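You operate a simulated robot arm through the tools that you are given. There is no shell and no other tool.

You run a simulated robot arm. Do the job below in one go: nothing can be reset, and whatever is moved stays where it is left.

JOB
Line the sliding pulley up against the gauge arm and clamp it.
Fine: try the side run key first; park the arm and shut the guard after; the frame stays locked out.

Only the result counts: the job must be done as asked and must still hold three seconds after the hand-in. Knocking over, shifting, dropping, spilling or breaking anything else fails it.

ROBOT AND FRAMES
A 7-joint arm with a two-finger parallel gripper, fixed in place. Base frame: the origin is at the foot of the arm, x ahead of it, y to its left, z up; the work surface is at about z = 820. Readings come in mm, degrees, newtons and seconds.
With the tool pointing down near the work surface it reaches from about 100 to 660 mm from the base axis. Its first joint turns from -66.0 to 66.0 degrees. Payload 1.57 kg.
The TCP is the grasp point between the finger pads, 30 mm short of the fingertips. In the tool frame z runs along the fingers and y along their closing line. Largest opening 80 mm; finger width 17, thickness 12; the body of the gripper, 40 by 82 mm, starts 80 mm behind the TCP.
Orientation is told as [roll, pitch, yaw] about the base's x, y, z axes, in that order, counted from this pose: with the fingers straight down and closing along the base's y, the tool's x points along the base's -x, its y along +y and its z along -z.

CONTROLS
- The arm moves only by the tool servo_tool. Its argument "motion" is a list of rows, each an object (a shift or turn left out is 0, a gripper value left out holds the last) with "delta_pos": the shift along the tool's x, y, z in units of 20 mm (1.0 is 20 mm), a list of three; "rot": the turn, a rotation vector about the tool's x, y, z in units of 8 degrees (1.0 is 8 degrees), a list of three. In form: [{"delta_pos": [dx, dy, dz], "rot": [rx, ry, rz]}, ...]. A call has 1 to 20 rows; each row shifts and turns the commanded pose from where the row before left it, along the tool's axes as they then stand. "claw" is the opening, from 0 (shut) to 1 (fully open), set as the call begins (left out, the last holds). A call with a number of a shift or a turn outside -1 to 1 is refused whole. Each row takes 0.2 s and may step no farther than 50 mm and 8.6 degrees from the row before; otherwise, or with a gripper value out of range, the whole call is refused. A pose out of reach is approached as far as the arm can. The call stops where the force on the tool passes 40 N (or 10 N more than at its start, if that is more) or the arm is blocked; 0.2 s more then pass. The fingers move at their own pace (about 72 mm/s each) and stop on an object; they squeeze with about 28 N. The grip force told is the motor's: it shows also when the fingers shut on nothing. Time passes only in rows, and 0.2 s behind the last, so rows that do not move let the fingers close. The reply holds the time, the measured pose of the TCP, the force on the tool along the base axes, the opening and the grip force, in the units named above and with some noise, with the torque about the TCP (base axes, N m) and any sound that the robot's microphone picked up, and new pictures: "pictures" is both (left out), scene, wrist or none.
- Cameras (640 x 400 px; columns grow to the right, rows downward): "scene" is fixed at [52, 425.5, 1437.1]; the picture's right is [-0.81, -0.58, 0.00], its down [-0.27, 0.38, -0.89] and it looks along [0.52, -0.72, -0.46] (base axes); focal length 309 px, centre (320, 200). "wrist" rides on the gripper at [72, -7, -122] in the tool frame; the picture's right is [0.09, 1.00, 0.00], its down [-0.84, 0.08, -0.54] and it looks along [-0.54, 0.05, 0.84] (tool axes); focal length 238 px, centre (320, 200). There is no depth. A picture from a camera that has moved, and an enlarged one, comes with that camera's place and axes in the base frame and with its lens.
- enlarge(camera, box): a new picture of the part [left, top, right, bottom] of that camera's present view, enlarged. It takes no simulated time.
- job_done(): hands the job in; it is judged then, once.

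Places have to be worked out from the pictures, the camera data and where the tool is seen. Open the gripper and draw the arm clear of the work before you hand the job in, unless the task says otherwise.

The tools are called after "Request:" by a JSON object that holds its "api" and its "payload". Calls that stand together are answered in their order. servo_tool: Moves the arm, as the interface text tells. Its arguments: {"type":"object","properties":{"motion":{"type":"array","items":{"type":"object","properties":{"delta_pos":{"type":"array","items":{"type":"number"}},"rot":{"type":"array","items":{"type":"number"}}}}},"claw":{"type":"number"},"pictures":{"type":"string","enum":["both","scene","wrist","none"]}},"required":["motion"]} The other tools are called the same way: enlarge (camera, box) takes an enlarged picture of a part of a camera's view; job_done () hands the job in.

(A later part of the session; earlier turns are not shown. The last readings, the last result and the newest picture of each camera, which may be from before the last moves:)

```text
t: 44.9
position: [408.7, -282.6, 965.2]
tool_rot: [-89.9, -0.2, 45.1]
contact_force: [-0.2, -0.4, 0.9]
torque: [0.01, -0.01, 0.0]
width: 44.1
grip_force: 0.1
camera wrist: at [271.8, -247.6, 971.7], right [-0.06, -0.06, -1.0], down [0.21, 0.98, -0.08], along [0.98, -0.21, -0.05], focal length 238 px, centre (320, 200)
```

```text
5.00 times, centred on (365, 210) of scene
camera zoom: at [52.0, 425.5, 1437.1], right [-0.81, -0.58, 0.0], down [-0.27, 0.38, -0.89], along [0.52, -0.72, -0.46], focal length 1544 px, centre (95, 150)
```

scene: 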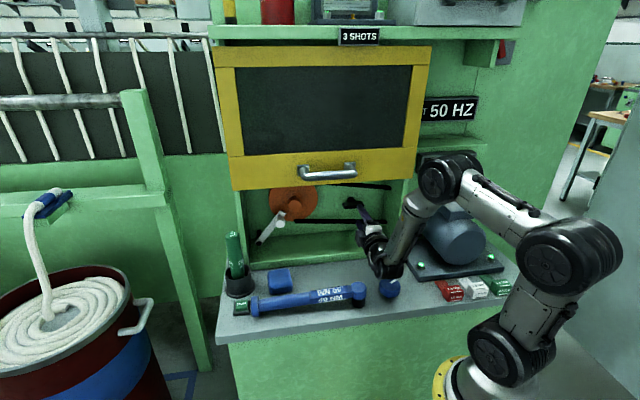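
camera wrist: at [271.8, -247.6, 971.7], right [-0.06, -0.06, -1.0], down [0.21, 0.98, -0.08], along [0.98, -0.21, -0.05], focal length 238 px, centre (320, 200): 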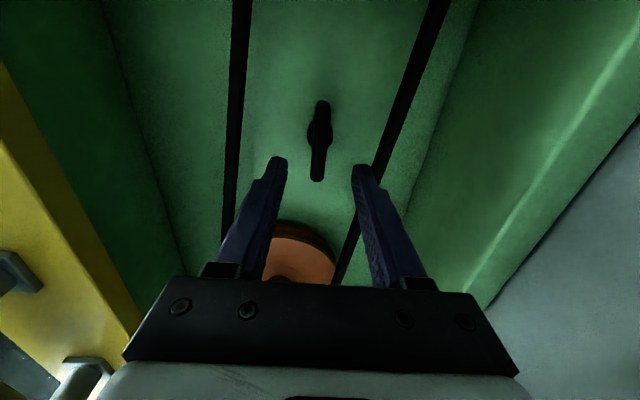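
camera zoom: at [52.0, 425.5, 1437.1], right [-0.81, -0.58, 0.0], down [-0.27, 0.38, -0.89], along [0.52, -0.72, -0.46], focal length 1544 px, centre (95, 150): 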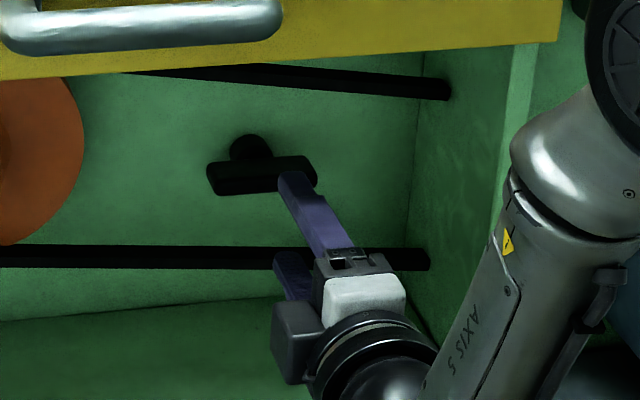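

The bar's centre is at about s=90, z=965, with the fingers well aligned. I advance until the tips overlap the bar but not the thicker stem behind it.

Request:
{"api": "servo_tool", "payload": {"motion": [{"delta_pos": [-0.05, 0, 0.8]}, {"delta_pos": [0, 0, 0.8]}, {"delta_pos": [0, 0, 0.7]}, {"delta_pos": [0, 0, 0.6]}], "pictures": "wrist"}}

Request:
{"api": "enlarge", "payload": {"camera": "wrist", "box": [220, 60, 420, 240]}}

Request:
{"api": "enlarge", "payload": {"camera": "scene", "box": [310, 170, 420, 250]}}

```text
t: 45.9
position: [450.0, -323.3, 965.0]
tool_rot: [-90.0, 0.0, 45.1]
contact_force: [-0.3, 0.6, 0.5]
torque: [-0.02, 0.02, 0.02]
width: 44.1
grip_force: 0.1
camera wrist: at [313.3, -287.9, 971.4], right [-0.07, -0.06, -1.0], down [0.21, 0.98, -0.08], along [0.98, -0.21, -0.05], focal length 238 px, centre (320, 200)
```

wrist: 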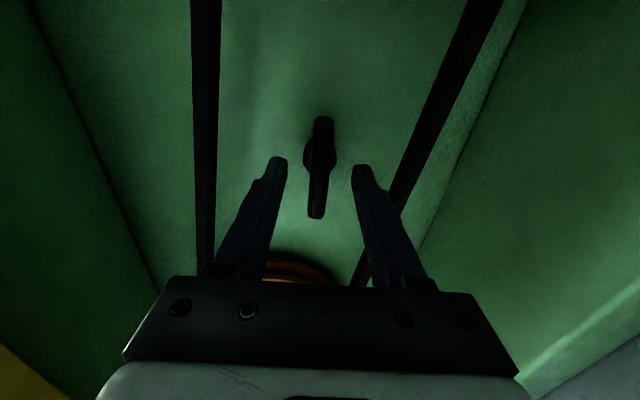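

```text
2.22 times, centred on (320, 150) of wrist
camera zoom: at [313.3, -287.9, 971.4], right [-0.07, -0.06, -1.0], down [0.21, 0.98, -0.08], along [0.98, -0.21, -0.05], focal length 530 px, centre (320, 311)
```

zoom: 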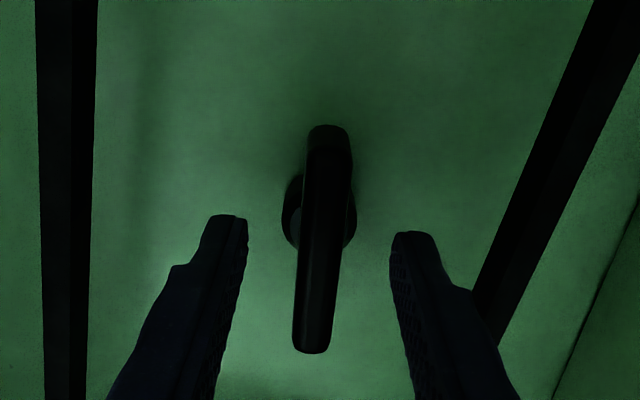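

```text
5.00 times, centred on (365, 210) of scene
camera zoom: at [52.0, 425.5, 1437.1], right [-0.81, -0.58, 0.0], down [-0.27, 0.38, -0.89], along [0.52, -0.72, -0.46], focal length 1544 px, centre (95, 150)
```

zoom: 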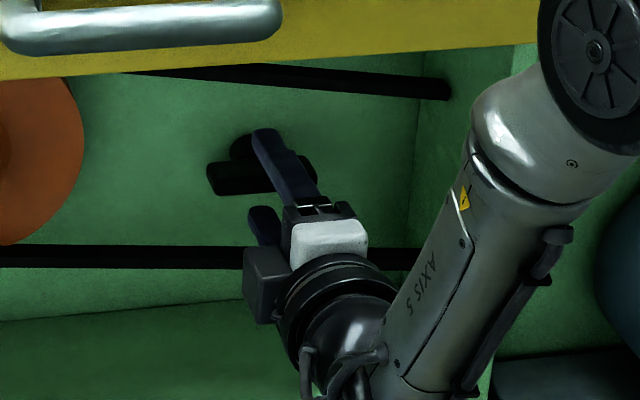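

The tips overlap the bar only a little. I go in 6 mm more and close to see the width gripped.

Request:
{"api": "servo_tool", "payload": {"motion": [{"delta_pos": [0, 0, 0.3]}, {"delta_pos": [0, 0, 0]}], "pictures": "none"}}

Request:
{"api": "servo_tool", "payload": {"motion": [{"delta_pos": [0, 0, 0]}, {"delta_pos": [0, 0, 0]}, {"delta_pos": [0, 0, 0]}], "claw": 0.1, "pictures": "wrist"}}

Request:
{"api": "enlarge", "payload": {"camera": "wrist", "box": [220, 60, 420, 240]}}

```text
t: 46.5
position: [454.2, -327.7, 965.1]
tool_rot: [-89.9, -0.1, 45.0]
contact_force: [-0.4, -0.8, 0.5]
torque: [0.0, 0.01, 0.04]
width: 44.2
grip_force: 0.0
```

```text
t: 47.2
position: [454.0, -327.3, 965.5]
tool_rot: [-90.0, -0.1, 45.1]
contact_force: [-2.0, 0.8, 3.4]
torque: [0.05, 0.42, -0.05]
width: 12.9
grip_force: 29.5
camera wrist: at [317.5, -292.6, 971.3], right [-0.06, -0.06, -1.0], down [0.21, 0.98, -0.08], along [0.98, -0.21, -0.05], focal length 238 px, centre (320, 200)
```

wrist: 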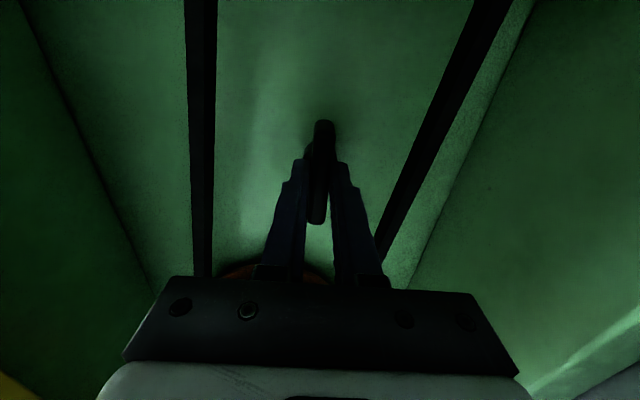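

```text
2.22 times, centred on (320, 150) of wrist
camera zoom: at [317.5, -292.6, 971.3], right [-0.06, -0.06, -1.0], down [0.21, 0.98, -0.08], along [0.98, -0.21, -0.05], focal length 530 px, centre (320, 311)
```

zoom: 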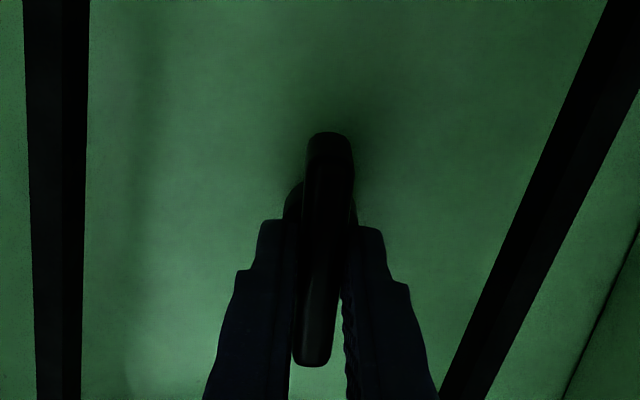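

The bar is gripped (13 mm thick). I try a small counter-clockwise turn (loosening sense) of 4° and watch the torque.

Request:
{"api": "servo_tool", "payload": {"motion": [{"rot": [0, 0, -0.25]}, {"rot": [0, 0, -0.25]}, {"delta_pos": [0, 0, 0]}], "pictures": "wrist"}}

Request:
{"api": "enlarge", "payload": {"camera": "wrist", "box": [220, 60, 420, 240]}}

```text
t: 48.0
position: [454.3, -326.2, 964.8]
tool_rot: [-90.0, 3.9, 45.0]
contact_force: [4.3, -11.4, 2.7]
torque: [0.07, 0.11, 0.52]
width: 12.8
grip_force: 29.7
camera wrist: at [318.0, -291.9, 976.4], right [-0.11, -0.11, -0.99], down [0.2, 0.97, -0.13], along [0.97, -0.22, -0.09], focal length 238 px, centre (320, 200)
```

wrist: 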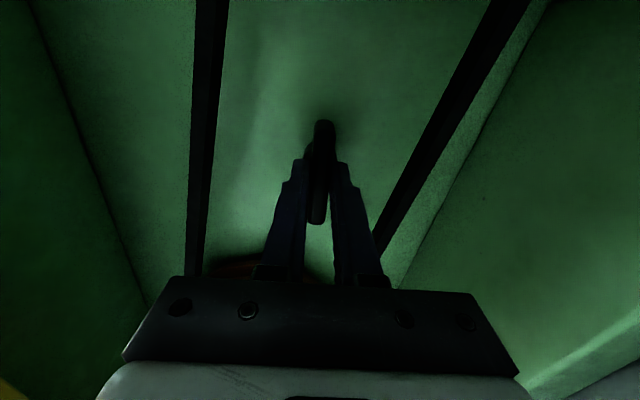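

```text
2.22 times, centred on (320, 150) of wrist
camera zoom: at [318.0, -291.9, 976.4], right [-0.11, -0.11, -0.99], down [0.2, 0.97, -0.13], along [0.97, -0.22, -0.09], focal length 530 px, centre (320, 311)
```

zoom: 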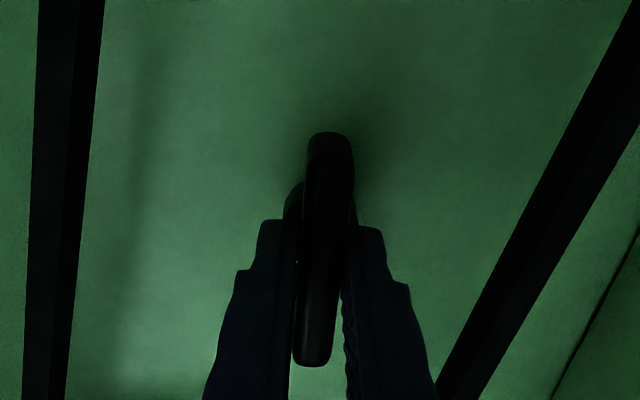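

The bar turned 4° along with the gripper at negligible torque, so it turns this way. I continue counter-clockwise in steps.

Request:
{"api": "servo_tool", "payload": {"motion": [{"rot": [0, 0, -0.5]}, {"rot": [0, 0, -0.75]}, {"rot": [0, 0, -0.75]}, {"rot": [0, 0, -0.75]}, {"rot": [0, 0, -0.75]}], "pictures": "wrist"}}

Request:
{"api": "enlarge", "payload": {"camera": "wrist", "box": [220, 60, 420, 240]}}

Request:
{"api": "enlarge", "payload": {"camera": "scene", "box": [310, 170, 420, 250]}}

```text
t: 49.2
position: [453.8, -326.6, 965.1]
tool_rot: [-90.1, 32.0, 44.9]
contact_force: [6.3, -20.4, 3.3]
torque: [0.06, -0.01, -0.1]
width: 12.9
grip_force: 29.5
camera wrist: at [327.6, -281.6, 1008.7], right [-0.43, -0.43, -0.8], down [0.09, 0.86, -0.51], along [0.9, -0.29, -0.33], focal length 238 px, centre (320, 200)
```

wrist: 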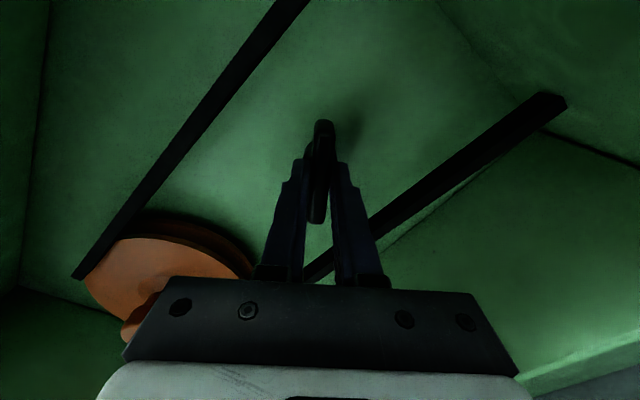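

```text
2.22 times, centred on (320, 150) of wrist
camera zoom: at [327.6, -281.6, 1008.7], right [-0.43, -0.43, -0.8], down [0.09, 0.86, -0.51], along [0.9, -0.29, -0.33], focal length 530 px, centre (320, 311)
```

zoom: 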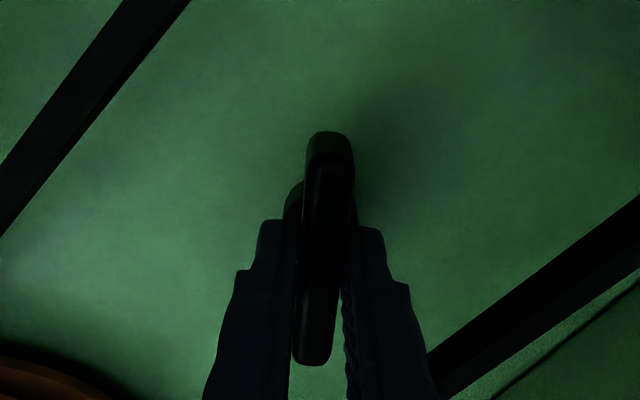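

```text
5.00 times, centred on (365, 210) of scene
camera zoom: at [52.1, 425.0, 1437.2], right [-0.81, -0.58, 0.0], down [-0.27, 0.38, -0.89], along [0.51, -0.72, -0.46], focal length 1544 px, centre (95, 150)
```

zoom: 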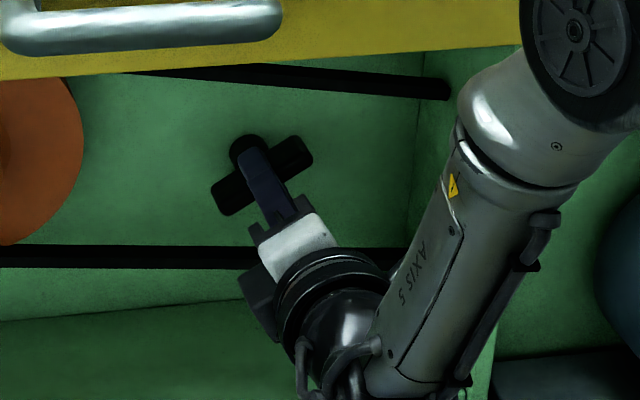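

The T-bar follows, now about 32° turned with little torque, though the tool is being drawn inward with about 19 N. I ease 1 mm inward and keep turning.

Request:
{"api": "servo_tool", "payload": {"motion": [{"delta_pos": [0, 0, 0.04], "rot": [0, 0, -0.5]}, {"delta_pos": [0, 0, 0], "rot": [0, 0, -0.75]}, {"rot": [0, 0, -0.75]}, {"delta_pos": [0, 0, 0], "rot": [0, 0, -0.75]}, {"rot": [0, 0, -0.75]}], "pictures": "wrist"}}

Request:
{"api": "enlarge", "payload": {"camera": "wrist", "box": [220, 60, 420, 240]}}

Request:
{"api": "enlarge", "payload": {"camera": "scene", "box": [310, 170, 420, 250]}}

```text
t: 50.5
position: [454.5, -327.7, 964.2]
tool_rot: [-90.2, 60.0, 44.9]
contact_force: [-15.3, -3.5, 14.1]
torque: [0.03, -0.01, -0.36]
width: 13.2
grip_force: 29.6
camera wrist: at [346.8, -262.4, 1030.4], right [-0.64, -0.64, -0.42], down [-0.13, 0.63, -0.76], along [0.76, -0.43, -0.49], focal length 238 px, centre (320, 200)
```

wrist: 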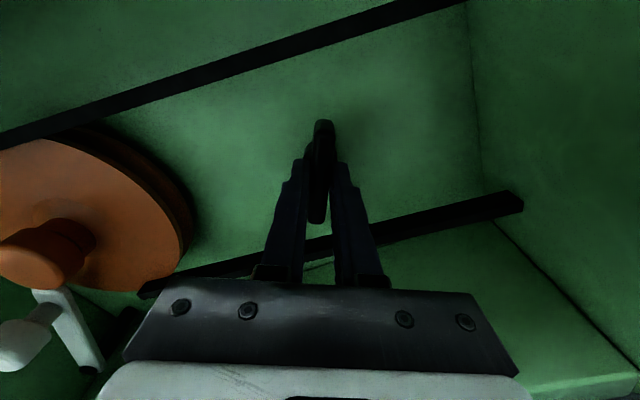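

```text
2.22 times, centred on (320, 150) of wrist
camera zoom: at [346.8, -262.4, 1030.4], right [-0.64, -0.64, -0.42], down [-0.13, 0.63, -0.76], along [0.76, -0.43, -0.49], focal length 530 px, centre (320, 311)
```

zoom: 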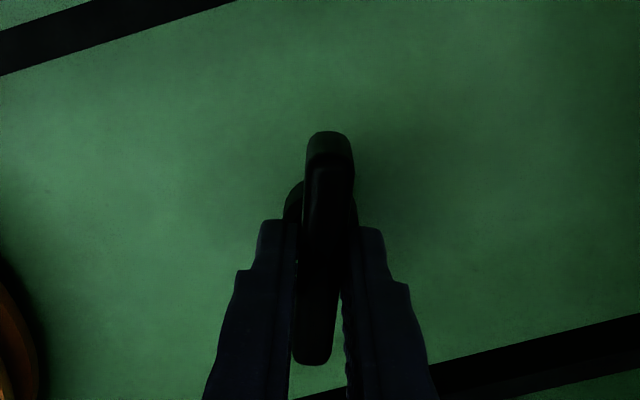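

```text
5.00 times, centred on (365, 210) of scene
camera zoom: at [51.3, 425.6, 1437.1], right [-0.81, -0.58, 0.0], down [-0.27, 0.38, -0.89], along [0.52, -0.72, -0.46], focal length 1544 px, centre (95, 150)
```

zoom: 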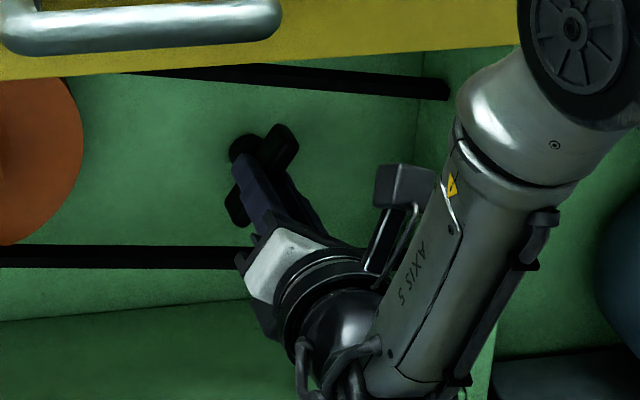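

It follows to 60° with only small misalignment force. I shift about 1.4 mm to relieve it and go on to 90°.

Request:
{"api": "servo_tool", "payload": {"motion": [{"delta_pos": [0.068, 0.018, -0.015]}, {"rot": [0, 0, -0.75]}, {"rot": [0, 0, -0.75]}, {"rot": [0, 0, -0.75]}, {"rot": [0, 0, -0.75]}, {"rot": [0, 0, -0.75]}], "pictures": "wrist"}}

Request:
{"api": "enlarge", "payload": {"camera": "wrist", "box": [220, 60, 420, 240]}}

Request:
{"api": "enlarge", "payload": {"camera": "scene", "box": [310, 170, 420, 250]}}

```text
t: 51.9
position: [454.0, -326.6, 965.4]
tool_rot: [19.5, 89.9, 154.7]
contact_force: [11.4, -7.1, 1.4]
torque: [-0.2, -0.56, -0.51]
width: 12.6
grip_force: 29.5
camera wrist: at [372.8, -236.6, 1037.1], right [-0.7, -0.71, 0.09], down [-0.44, 0.33, -0.84], along [0.56, -0.63, -0.54], focal length 238 px, centre (320, 200)
```

wrist: 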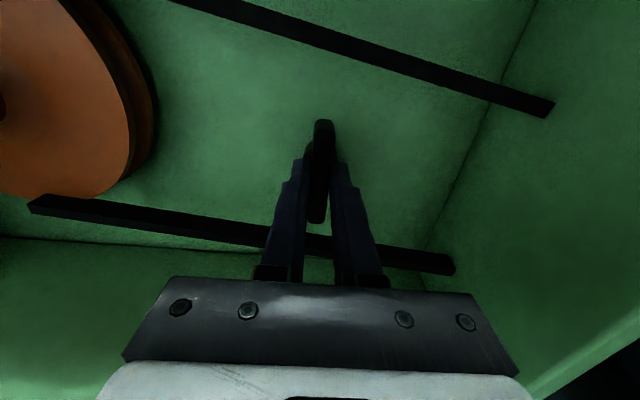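

```text
2.22 times, centred on (320, 150) of wrist
camera zoom: at [372.8, -236.6, 1037.1], right [-0.7, -0.71, 0.09], down [-0.44, 0.33, -0.84], along [0.56, -0.63, -0.54], focal length 530 px, centre (320, 311)
```

zoom: 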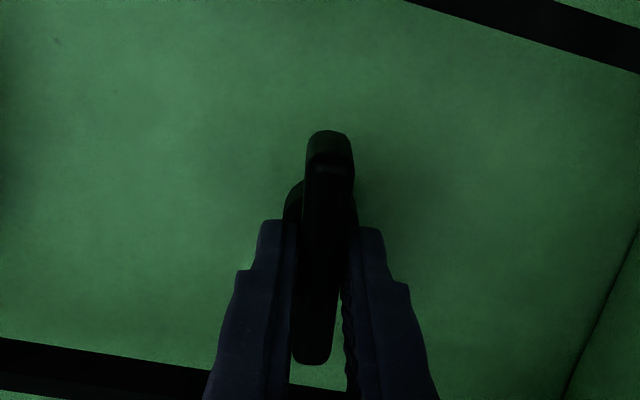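

```text
5.00 times, centred on (365, 210) of scene
camera zoom: at [52.2, 425.3, 1437.1], right [-0.81, -0.58, 0.0], down [-0.27, 0.38, -0.89], along [0.51, -0.72, -0.46], focal length 1544 px, centre (95, 150)
```

zoom: 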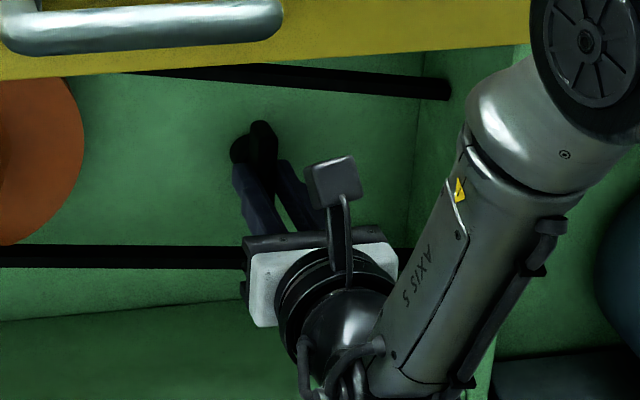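

The bar is now upright, a quarter turn from where it was, and nothing resisted. I let go of it, back out, and return to the hub to test whether the pulley is free now.

Request:
{"api": "servo_tool", "payload": {"motion": [{"delta_pos": [0, 0, 0]}, {"delta_pos": [0, 0, 0]}, {"delta_pos": [0, 0, -0.5]}, {"delta_pos": [0, 0, -1]}, {"delta_pos": [0, 0, -1]}, {"delta_pos": [0, 0, -1]}, {"delta_pos": [0, 0, -0.5]}], "claw": 0.55, "pictures": "both"}}

Request:
{"api": "enlarge", "payload": {"camera": "scene", "box": [235, 160, 415, 260]}}

```text
t: 53.5
position: [397.1, -268.4, 963.5]
tool_rot: [-50.7, 89.8, 84.4]
contact_force: [-0.1, -0.4, -0.1]
torque: [-0.05, -0.01, -0.03]
width: 44.0
grip_force: 0.1
camera wrist: at [316.0, -179.4, 1036.7], right [-0.7, -0.7, 0.09], down [-0.44, 0.33, -0.84], along [0.56, -0.63, -0.54], focal length 238 px, centre (320, 200)
```

scene: 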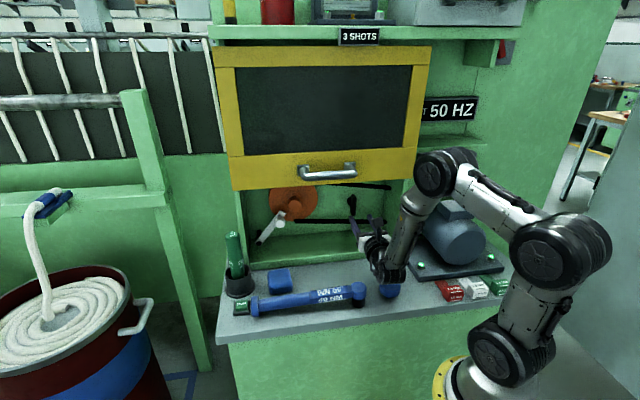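
wrist: 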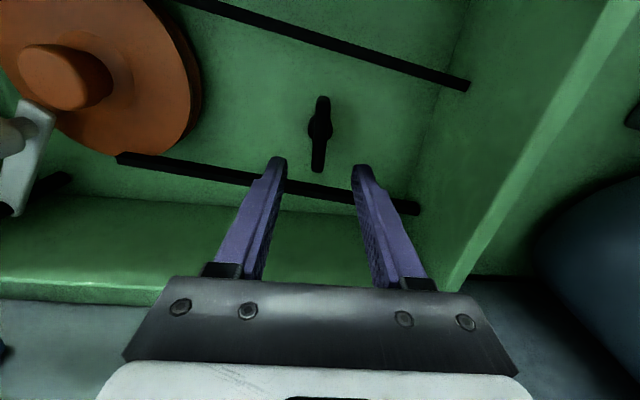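

```text
3.56 times, centred on (325, 210) of scene
camera zoom: at [52.0, 425.5, 1437.1], right [-0.81, -0.58, 0.0], down [-0.27, 0.38, -0.89], along [0.52, -0.72, -0.46], focal length 1098 px, centre (302, 164)
```

zoom: 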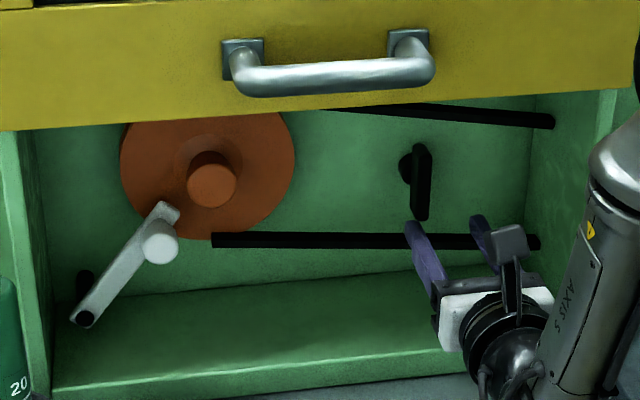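

The T-bar stays upright. Now I move back to the hub, rolling to the same diagonal grip as before.

Request:
{"api": "servo_tool", "payload": {"motion": [{"delta_pos": [0.175, -0.95, 0]}, {"delta_pos": [0.175, -0.95, 0]}, {"delta_pos": [0.175, -0.95, 0]}, {"delta_pos": [0.175, -0.95, 0]}, {"delta_pos": [0.175, -0.95, 0]}, {"delta_pos": [0.175, -0.95, 0]}, {"delta_pos": [0.175, -0.95, 0]}, {"delta_pos": [0.175, -0.95, 0]}, {"delta_pos": [0.175, -0.95, 0]}, {"delta_pos": [0.175, -0.95, 0]}, {"rot": [0, 0, 1]}, {"rot": [0, 0, 1]}, {"rot": [0, 0, 1]}, {"rot": [0, 0, 1]}, {"rot": [0, 0, 1]}, {"rot": [0, 0, 1]}, {"rot": [0, 0, 0.25]}], "claw": 1, "pictures": "both"}}

Request:
{"api": "enlarge", "payload": {"camera": "wrist", "box": [180, 0, 460, 240]}}

```text
t: 57.0
position: [531.4, -136.6, 1000.6]
tool_rot: [-89.9, 39.8, 45.1]
contact_force: [-0.4, -0.5, -0.1]
torque: [-0.05, 0.0, 0.0]
width: 80.0
grip_force: 0.0
camera wrist: at [409.6, -86.6, 1051.8], right [-0.5, -0.5, -0.71], down [0.03, 0.8, -0.59], along [0.86, -0.32, -0.39], focal length 238 px, centre (320, 200)
```

scene: 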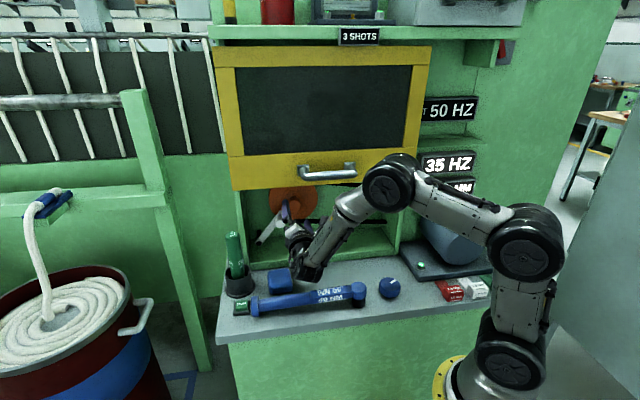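
wrist: 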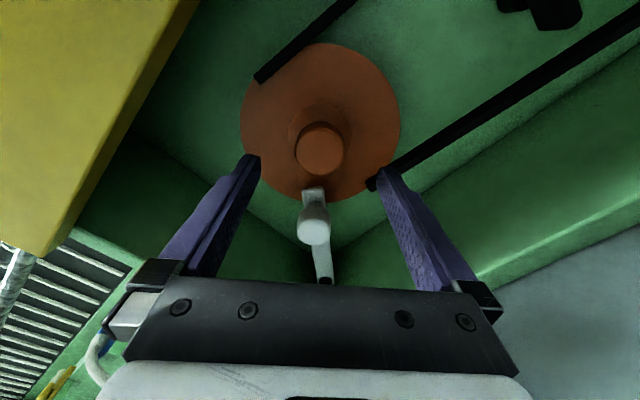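

```text
1.67 times, centred on (320, 120) of wrist
camera zoom: at [409.6, -86.6, 1051.8], right [-0.5, -0.5, -0.71], down [0.03, 0.8, -0.59], along [0.86, -0.32, -0.39], focal length 397 px, centre (320, 333)
```

zoom: 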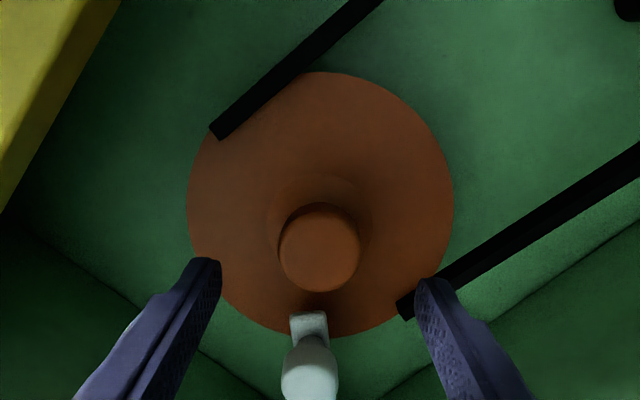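

Aligned again with the hub. I go in along the hub a bit deeper this time (tips to about d=577) and close.

Request:
{"api": "servo_tool", "payload": {"motion": [{"delta_pos": [-0.155, 0.03, 0.75]}, {"delta_pos": [0, 0, 0.8]}, {"delta_pos": [0, 0, 0.8]}, {"delta_pos": [0, 0, 0.8]}, {"delta_pos": [0, 0, 0.55]}], "pictures": "none"}}

Request:
{"api": "servo_tool", "payload": {"motion": [{"delta_pos": [0, 0, 0]}, {"delta_pos": [0, 0, 0]}, {"delta_pos": [0, 0, 0]}], "claw": 0.4, "pictures": "wrist"}}

Request:
{"api": "enlarge", "payload": {"camera": "wrist", "box": [180, 40, 460, 240]}}

```text
t: 58.2
position: [584.2, -187.0, 999.0]
tool_rot: [-90.0, 39.9, 45.0]
contact_force: [-21.8, 13.1, 4.5]
torque: [-0.05, -0.31, -0.18]
width: 80.1
grip_force: 0.1
```

```text
t: 59.0
position: [585.6, -186.6, 997.9]
tool_rot: [-89.8, 40.0, 45.4]
contact_force: [-16.5, 25.2, 2.5]
torque: [0.39, 0.65, -0.39]
width: 41.9
grip_force: 41.4
camera wrist: at [463.5, -137.1, 1049.8], right [-0.5, -0.5, -0.7], down [0.03, 0.8, -0.6], along [0.86, -0.32, -0.39], focal length 238 px, centre (320, 200)
```

wrist: 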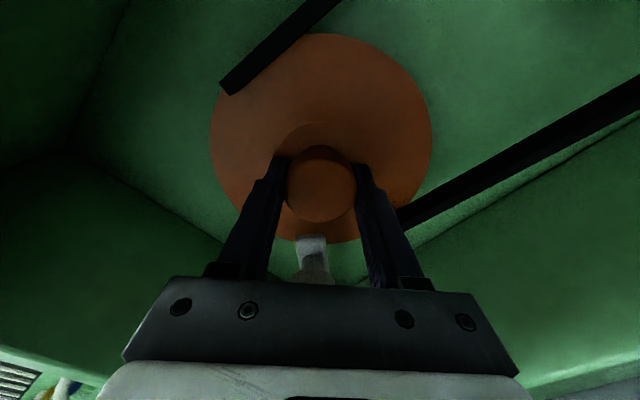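

```text
2.00 times, centred on (320, 140) of wrist
camera zoom: at [463.5, -137.1, 1049.8], right [-0.5, -0.5, -0.7], down [0.03, 0.8, -0.6], along [0.86, -0.32, -0.39], focal length 477 px, centre (320, 320)
```

zoom: 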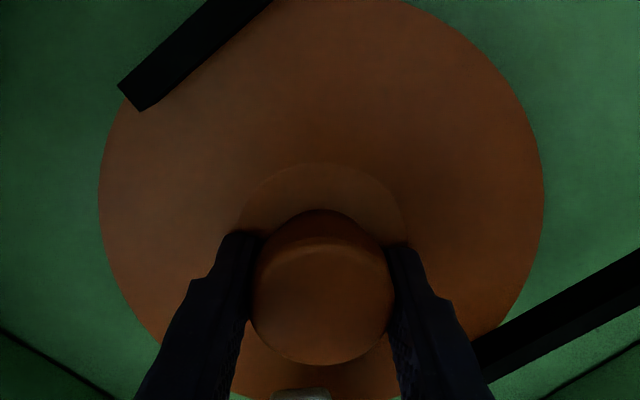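

The tips met the pulley face at d≈575 and I now have a deeper grip on the hub. I pull out in small steps and compare force and pictures.

Request:
{"api": "servo_tool", "payload": {"motion": [{"delta_pos": [0, 0, -0.05]}, {"delta_pos": [0, 0, -0.05]}, {"delta_pos": [0, 0, -0.05]}, {"delta_pos": [0, 0, -0.05]}], "pictures": "none"}}

Request:
{"api": "enlarge", "payload": {"camera": "wrist", "box": [180, 40, 460, 240]}}

```text
t: 60.0
position: [583.1, -183.2, 998.1]
tool_rot: [-89.7, 39.9, 45.3]
contact_force: [15.9, 9.3, -6.0]
torque: [0.06, 0.69, 0.55]
width: 41.6
grip_force: 44.8
```

```text
2.00 times, centred on (320, 140) of wrist
camera zoom: at [461.2, -134.7, 1049.8], right [-0.5, -0.5, -0.7], down [0.03, 0.8, -0.6], along [0.86, -0.32, -0.39], focal length 477 px, centre (320, 320)
```

zoom: 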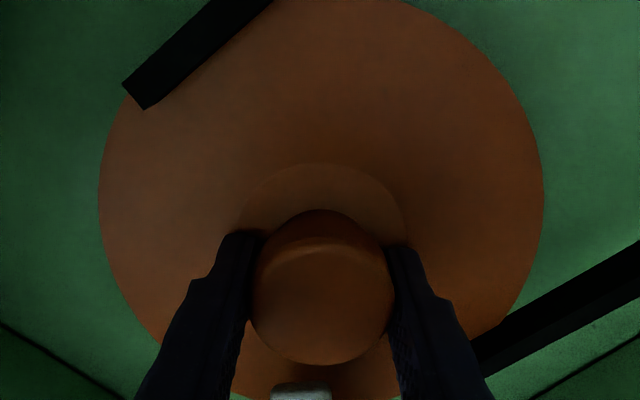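

The pulley now slides with the gripper at about 5 N, so the upright T-bar means unclamped. I keep pulling outward in 2 mm steps until it meets the gauge arm.

Request:
{"api": "servo_tool", "payload": {"motion": [{"delta_pos": [0, 0, -0.1]}, {"delta_pos": [0, 0, -0.1]}, {"delta_pos": [0, 0, -0.1]}], "pictures": "wrist"}}

Request:
{"api": "enlarge", "payload": {"camera": "scene", "box": [235, 170, 335, 250]}}

```text
t: 60.9
position: [579.5, -179.5, 998.1]
tool_rot: [-89.8, 39.9, 45.4]
contact_force: [12.8, 8.4, -3.9]
torque: [0.54, 0.9, 0.61]
width: 41.7
grip_force: 45.0
camera wrist: at [456.7, -130.2, 1049.7], right [-0.5, -0.5, -0.7], down [0.03, 0.8, -0.6], along [0.86, -0.32, -0.39], focal length 238 px, centre (320, 200)
```

wrist: 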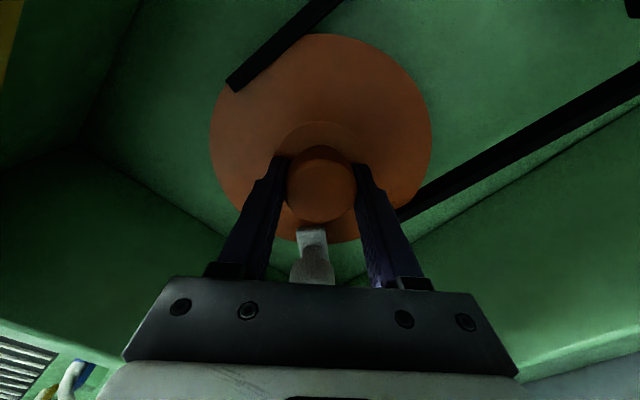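

```text
5.00 times, centred on (285, 210) of scene
camera zoom: at [52.5, 425.7, 1437.0], right [-0.81, -0.58, 0.0], down [-0.27, 0.38, -0.89], along [0.51, -0.72, -0.46], focal length 1544 px, centre (495, 150)
```

zoom: 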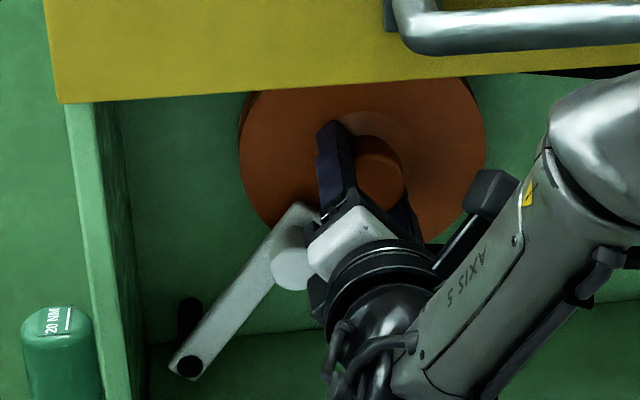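

It slides freely (d-force about 3 N), with a 15 N side force from slight misalignment. I ease 1 mm sideways and keep pulling.

Request:
{"api": "servo_tool", "payload": {"motion": [{"delta_pos": [-0.045, -0.04, -0.05]}, {"delta_pos": [0, 0, -0.1]}, {"delta_pos": [0, 0, -0.1]}], "pictures": "none"}}

Request:
{"api": "servo_tool", "payload": {"motion": [{"delta_pos": [0, 0, -0.1]}, {"delta_pos": [0, 0, -0.1]}], "pictures": "wrist"}}

Request:
{"api": "enlarge", "payload": {"camera": "wrist", "box": [180, 40, 460, 240]}}

```text
t: 61.6
position: [575.0, -175.7, 999.0]
tool_rot: [-89.9, 39.9, 45.1]
contact_force: [6.7, 2.0, -4.4]
torque: [0.0, 0.33, 1.17]
width: 41.8
grip_force: 45.0
```

```text
t: 62.2
position: [571.7, -172.0, 999.5]
tool_rot: [-90.0, 39.9, 45.1]
contact_force: [8.8, 5.8, -7.7]
torque: [-0.72, -0.41, -0.85]
width: 41.8
grip_force: 45.4
camera wrist: at [450.5, -123.6, 1049.6], right [-0.5, -0.5, -0.7], down [0.03, 0.8, -0.6], along [0.86, -0.32, -0.39], focal length 238 px, centre (320, 200)
```

wrist: 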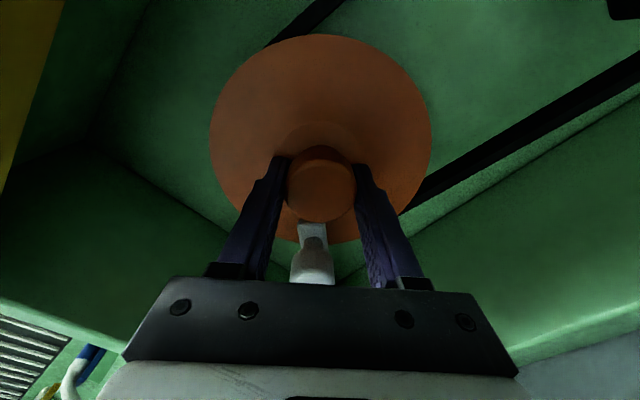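

```text
2.00 times, centred on (320, 140) of wrist
camera zoom: at [450.5, -123.6, 1049.6], right [-0.5, -0.5, -0.7], down [0.03, 0.8, -0.6], along [0.86, -0.32, -0.39], focal length 477 px, centre (320, 320)
```

zoom: 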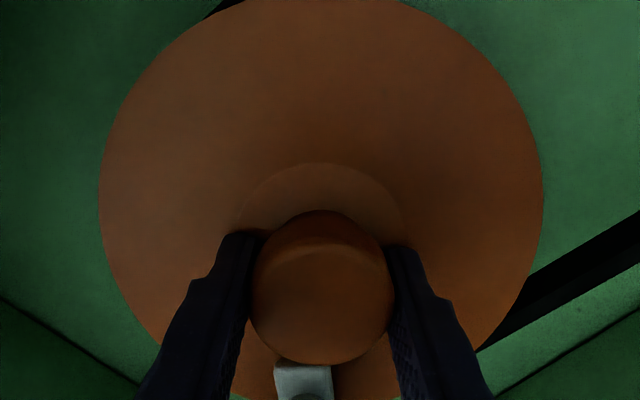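

The front flange has now come out past the belt plane, so the belt lies in the groove. No arm contact yet; I continue.

Request:
{"api": "servo_tool", "payload": {"motion": [{"delta_pos": [0, 0, -0.1]}, {"delta_pos": [0, 0, -0.1]}], "pictures": "none"}}

Request:
{"api": "enlarge", "payload": {"camera": "scene", "box": [245, 170, 325, 250]}}

```text
t: 62.9
position: [569.2, -169.9, 998.5]
tool_rot: [-89.8, 40.1, 45.1]
contact_force: [3.6, -1.2, -7.7]
torque: [-0.46, -0.44, 0.65]
width: 41.9
grip_force: 44.4
```

```text
5.00 times, centred on (285, 210) of scene
camera zoom: at [52.2, 425.4, 1437.1], right [-0.81, -0.58, 0.0], down [-0.27, 0.38, -0.89], along [0.51, -0.72, -0.46], focal length 1544 px, centre (495, 150)
```

zoom: 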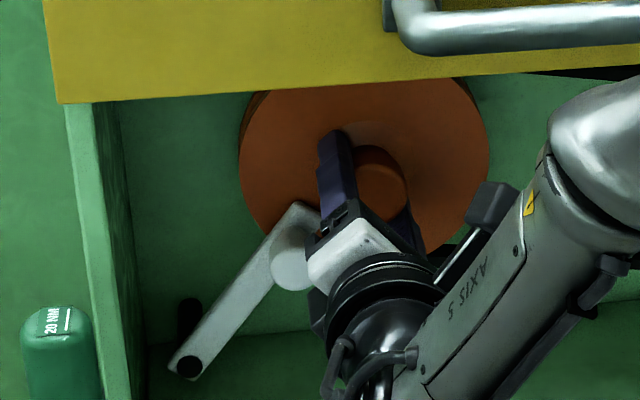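

Still free; the face is now near d≈552. I go on in 1 mm steps, as the arm must be close.

Request:
{"api": "servo_tool", "payload": {"motion": [{"delta_pos": [0, 0, -0.05]}, {"delta_pos": [0, 0, -0.05]}, {"delta_pos": [0, 0, 0]}], "pictures": "none"}}

Request:
{"api": "servo_tool", "payload": {"motion": [{"delta_pos": [0, 0, -0.05]}, {"delta_pos": [0, 0, -0.05]}, {"delta_pos": [0, 0, 0]}], "pictures": "wrist"}}

```text
t: 63.6
position: [568.9, -170.0, 998.2]
tool_rot: [-90.0, 39.8, 45.1]
contact_force: [24.5, -19.1, -10.4]
torque: [-0.23, -0.02, 0.32]
width: 42.0
grip_force: 45.7
```

```text
t: 64.5
position: [567.4, -168.1, 999.3]
tool_rot: [-90.0, 39.8, 44.9]
contact_force: [19.7, -25.9, -6.2]
torque: [-0.35, -0.21, 0.11]
width: 41.5
grip_force: 44.7
camera wrist: at [445.0, -118.4, 1049.8], right [-0.5, -0.5, -0.71], down [0.04, 0.8, -0.6], along [0.86, -0.33, -0.38], focal length 238 px, centre (320, 200)
```

wrist: 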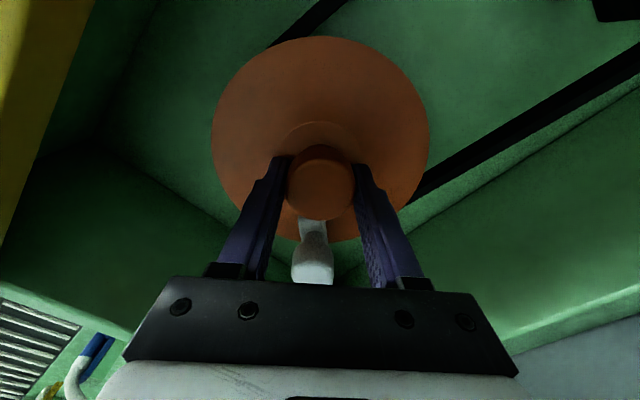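

At d≈522 the pulley stopped with 31 N, and the fingers then slipped on the hub: it's up against something, presumably the gauge arm. I enlarge to verify the contact.

Request:
{"api": "enlarge", "payload": {"camera": "wrist", "box": [250, 160, 390, 300]}}

Request:
{"api": "enlarge", "payload": {"camera": "scene", "box": [255, 190, 305, 240]}}

```text
2.86 times, centred on (320, 230) of wrist
camera zoom: at [445.0, -118.4, 1049.8], right [-0.5, -0.5, -0.71], down [0.04, 0.8, -0.6], along [0.86, -0.33, -0.38], focal length 681 px, centre (320, 114)
```

zoom: 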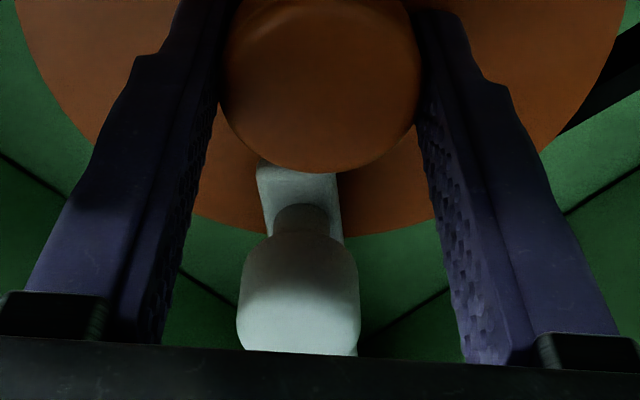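

```text
8.00 times, centred on (280, 215) of scene
camera zoom: at [52.7, 424.7, 1437.3], right [-0.81, -0.58, 0.0], down [-0.27, 0.38, -0.89], along [0.51, -0.72, -0.46], focal length 2470 px, centre (640, 80)
```

zoom: 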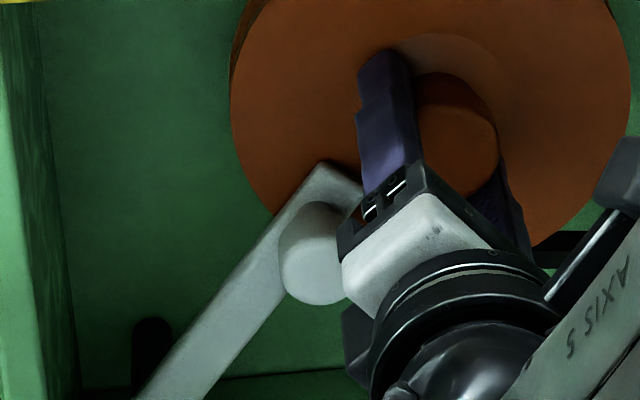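

The gauge arm lies flat on the pulley face. I ease off most of the pull without pushing inward, then check the force.

Request:
{"api": "servo_tool", "payload": {"motion": [{"delta_pos": [0, 0, 0.015]}, {"delta_pos": [0, 0, 0]}], "pictures": "none"}}

```text
t: 65.0
position: [566.9, -168.7, 999.4]
tool_rot: [-90.0, 40.0, 45.0]
contact_force: [11.1, -22.5, -3.9]
torque: [-0.48, -0.65, -0.32]
width: 42.0
grip_force: 44.9
```

Request:
{"api": "servo_tool", "payload": {"motion": [{"delta_pos": [0, 0, 0.015]}, {"delta_pos": [0, 0, 0]}], "pictures": "none"}}

```text
t: 65.7
position: [567.2, -169.3, 997.6]
tool_rot: [-90.0, 39.9, 45.0]
contact_force: [8.7, -18.9, -2.7]
torque: [-0.74, -0.57, -0.51]
width: 41.8
grip_force: 45.4
```

A remaining outward pull of about 19 N just keeps the pulley against the arm. I open the fingers now and look.

Request:
{"api": "servo_tool", "payload": {"motion": [{"delta_pos": [0, 0, 0]}, {"delta_pos": [0, 0, 0]}, {"delta_pos": [0, 0, 0]}], "claw": 1, "pictures": "wrist"}}

Request:
{"api": "enlarge", "payload": {"camera": "wrist", "box": [180, 40, 460, 240]}}

```text
t: 66.5
position: [566.3, -167.1, 997.9]
tool_rot: [-90.1, 39.9, 45.2]
contact_force: [0.1, 0.3, 0.9]
torque: [0.0, 0.03, 0.02]
width: 79.9
grip_force: 0.1
camera wrist: at [444.9, -117.7, 1049.9], right [-0.5, -0.5, -0.7], down [0.03, 0.8, -0.6], along [0.86, -0.32, -0.39], focal length 238 px, centre (320, 200)
```

wrist: 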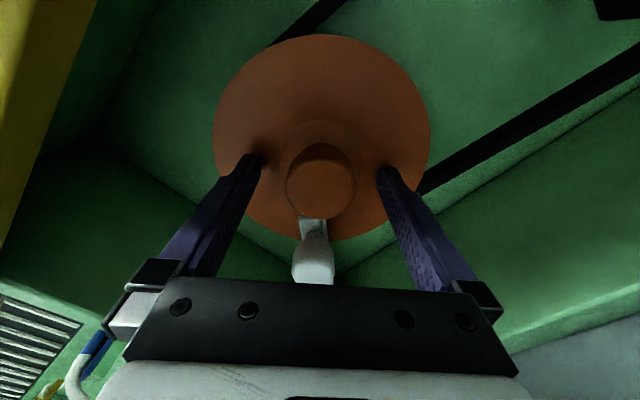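

```text
2.00 times, centred on (320, 140) of wrist
camera zoom: at [444.9, -117.7, 1049.9], right [-0.5, -0.5, -0.7], down [0.03, 0.8, -0.6], along [0.86, -0.32, -0.39], focal length 477 px, centre (320, 320)
```

zoom: 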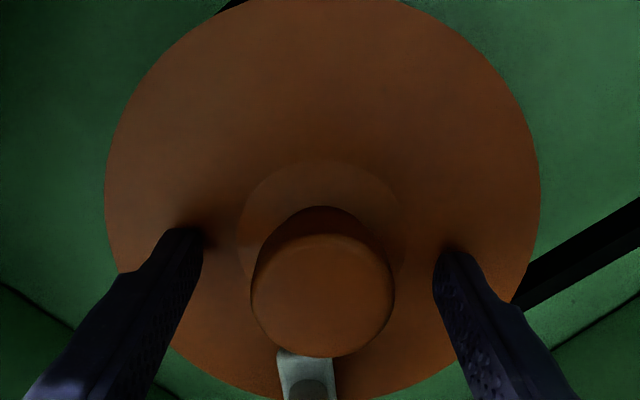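

The pulley stays against the arm. I retreat straight out, roll back, and travel to the T-bar to clamp it.

Request:
{"api": "servo_tool", "payload": {"motion": [{"delta_pos": [0, 0, -0.4]}, {"delta_pos": [0, 0, -1]}, {"delta_pos": [0, 0, -1]}, {"rot": [0, 0, -1]}, {"rot": [0, 0, -1]}, {"rot": [0, 0, -1]}, {"rot": [0, 0, -1]}, {"rot": [0, 0, -1]}, {"rot": [0, 0, -1]}, {"rot": [0, 0, -0.25]}, {"delta_pos": [-0.18, 0.95, 0]}, {"delta_pos": [-0.18, 0.95, 0]}, {"delta_pos": [-0.18, 0.95, 0]}, {"delta_pos": [-0.18, 0.95, 0]}, {"delta_pos": [-0.18, 0.95, 0]}, {"delta_pos": [-0.18, 0.95, 0]}, {"delta_pos": [-0.18, 0.95, 0]}, {"delta_pos": [-0.18, 0.95, 0]}, {"delta_pos": [-0.18, 0.95, 0]}, {"delta_pos": [0, 0.95, 0]}], "claw": 1, "pictures": "both"}}

Request:
{"api": "enlarge", "payload": {"camera": "scene", "box": [235, 160, 415, 260]}}

Request:
{"api": "enlarge", "payload": {"camera": "wrist", "box": [0, 0, 220, 240]}}

```text
t: 70.7
position: [398.3, -268.4, 965.5]
tool_rot: [-58.8, 89.9, 76.2]
contact_force: [-0.2, 0.0, -0.3]
torque: [-0.01, 0.02, 0.01]
width: 79.9
grip_force: 0.0
camera wrist: at [316.7, -177.6, 1037.5], right [-0.7, -0.71, 0.09], down [-0.44, 0.33, -0.84], along [0.56, -0.63, -0.54], focal length 238 px, centre (320, 200)
```

scene: 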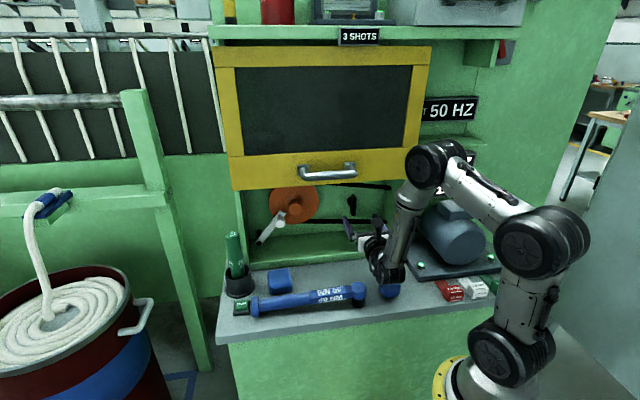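
wrist: 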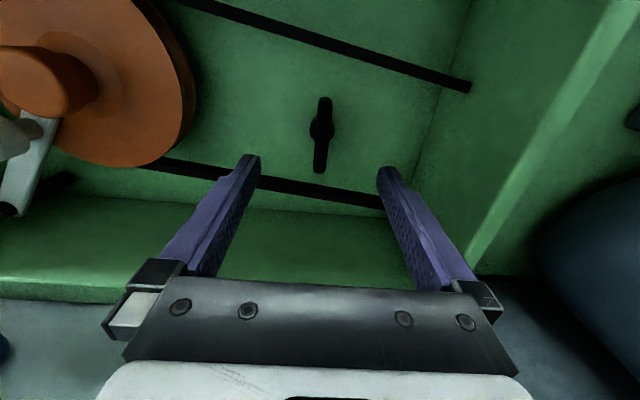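

```text
3.56 times, centred on (325, 210) of scene
camera zoom: at [52.0, 425.5, 1437.1], right [-0.81, -0.58, 0.0], down [-0.27, 0.38, -0.89], along [0.52, -0.72, -0.46], focal length 1098 px, centre (302, 164)
```

zoom: 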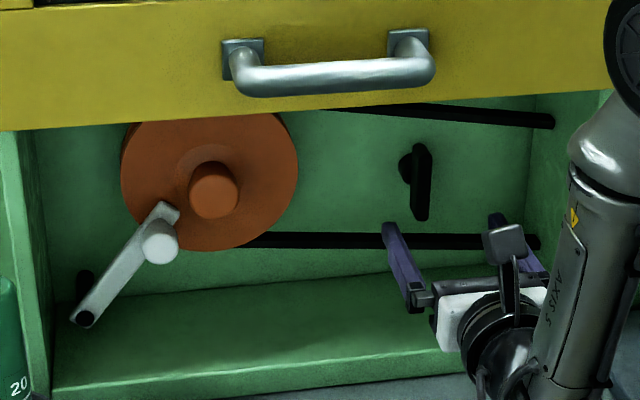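

```text
1.67 times, centred on (110, 120) of wrist
camera zoom: at [316.7, -177.6, 1037.5], right [-0.7, -0.71, 0.09], down [-0.44, 0.33, -0.84], along [0.56, -0.63, -0.54], focal length 397 px, centre (670, 333)
```

zoom: 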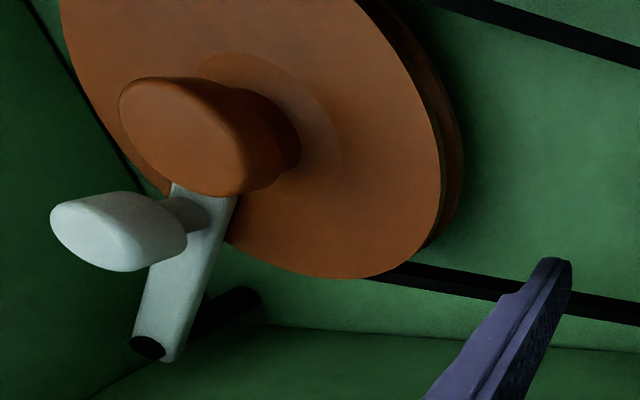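

The pulley sits flush against the gauge arm. Now I close in on the upright T-bar with fingers left and right of it.

Request:
{"api": "servo_tool", "payload": {"motion": [{"delta_pos": [0, 0.07, 0.8]}, {"delta_pos": [0, 0, 0.9]}, {"delta_pos": [0, 0, 0.9]}, {"delta_pos": [0, 0, 0.8]}, {"delta_pos": [0, 0, 0.6]}], "claw": 0.55, "pictures": "wrist"}}

Request:
{"api": "enlarge", "payload": {"camera": "wrist", "box": [220, 60, 420, 240]}}

```text
t: 71.8
position: [453.9, -325.9, 965.5]
tool_rot: [-51.4, 89.9, 83.7]
contact_force: [0.9, -0.4, 0.4]
torque: [0.02, 0.03, -0.03]
width: 44.2
grip_force: 0.1
camera wrist: at [373.3, -235.8, 1037.7], right [-0.7, -0.71, 0.09], down [-0.44, 0.33, -0.84], along [0.56, -0.63, -0.54], focal length 238 px, centre (320, 200)
```

wrist: 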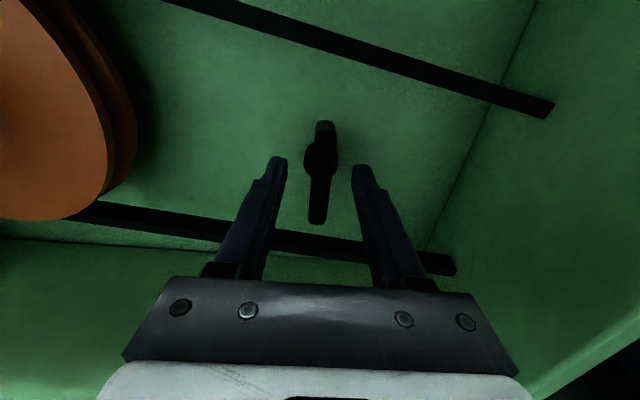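

```text
2.22 times, centred on (320, 150) of wrist
camera zoom: at [373.3, -235.8, 1037.7], right [-0.7, -0.71, 0.09], down [-0.44, 0.33, -0.84], along [0.56, -0.63, -0.54], focal length 530 px, centre (320, 311)
```

zoom: 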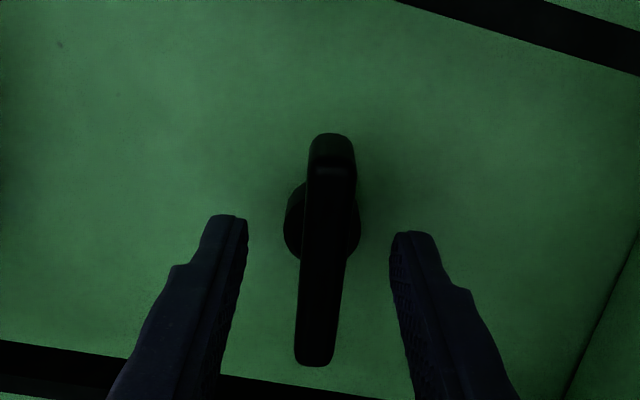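

The bar is centred between the fingers. I grip it and turn clockwise in steps.

Request:
{"api": "servo_tool", "payload": {"motion": [{"delta_pos": [0, 0, 0]}, {"delta_pos": [0, 0, 0]}, {"delta_pos": [0, 0, 0]}], "claw": 0.1, "pictures": "none"}}

Request:
{"api": "servo_tool", "payload": {"motion": [{"rot": [0, 0, 0.5]}, {"rot": [0, 0, 0.75]}, {"rot": [0, 0, 0.75]}, {"rot": [0, 0, 0.75]}], "pictures": "wrist"}}

```text
t: 72.7
position: [453.9, -326.7, 967.0]
tool_rot: [-59.9, 89.9, 75.1]
contact_force: [-1.8, -5.3, -1.0]
torque: [-0.06, -0.05, 0.06]
width: 12.9
grip_force: 29.5
```

```text
t: 73.7
position: [454.8, -328.2, 965.6]
tool_rot: [-90.0, 67.9, 44.8]
contact_force: [-10.6, -7.8, 3.7]
torque: [0.12, 0.28, 0.12]
width: 12.8
grip_force: 29.7
camera wrist: at [353.2, -255.8, 1034.7], right [-0.68, -0.68, -0.29], down [-0.21, 0.56, -0.8], along [0.71, -0.48, -0.52], focal length 238 px, centre (320, 200)
```

wrist: 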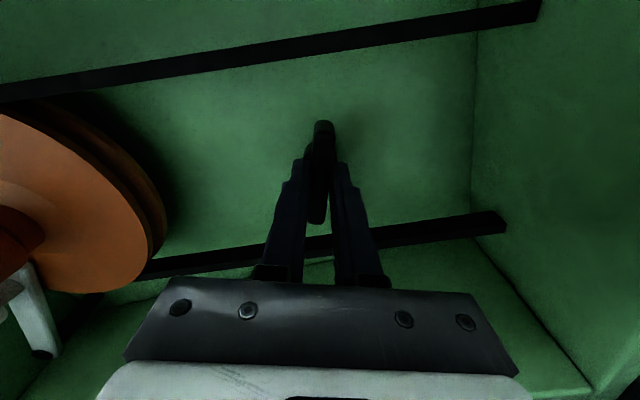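

It follows. I relieve the slight side load and continue clockwise.

Request:
{"api": "servo_tool", "payload": {"motion": [{"delta_pos": [0.015, 0.037, 0], "rot": [0, 0, 0.5]}, {"rot": [0, 0, 0.75]}, {"rot": [0, 0, 0.75]}, {"rot": [0, 0, 0.75]}, {"rot": [0, 0, 0.75]}, {"rot": [0, 0, 0.75]}], "pictures": "wrist"}}

```text
t: 75.0
position: [453.4, -326.5, 965.9]
tool_rot: [-89.8, 33.8, 45.1]
contact_force: [0.4, -21.9, -4.4]
torque: [-0.01, 0.05, 0.33]
width: 12.9
grip_force: 29.3
camera wrist: at [328.2, -280.9, 1011.2], right [-0.45, -0.44, -0.78], down [0.08, 0.85, -0.53], along [0.89, -0.3, -0.34], focal length 238 px, centre (320, 200)
```

wrist: 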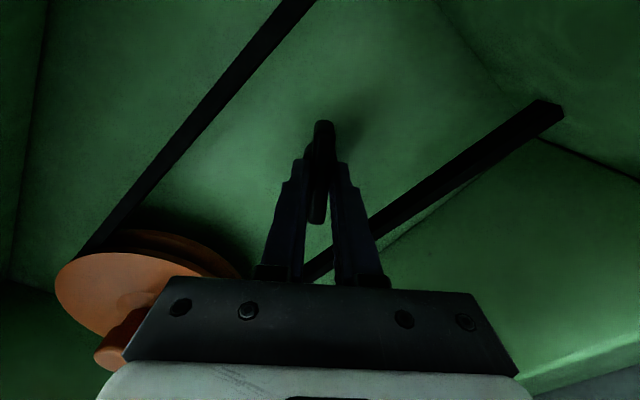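

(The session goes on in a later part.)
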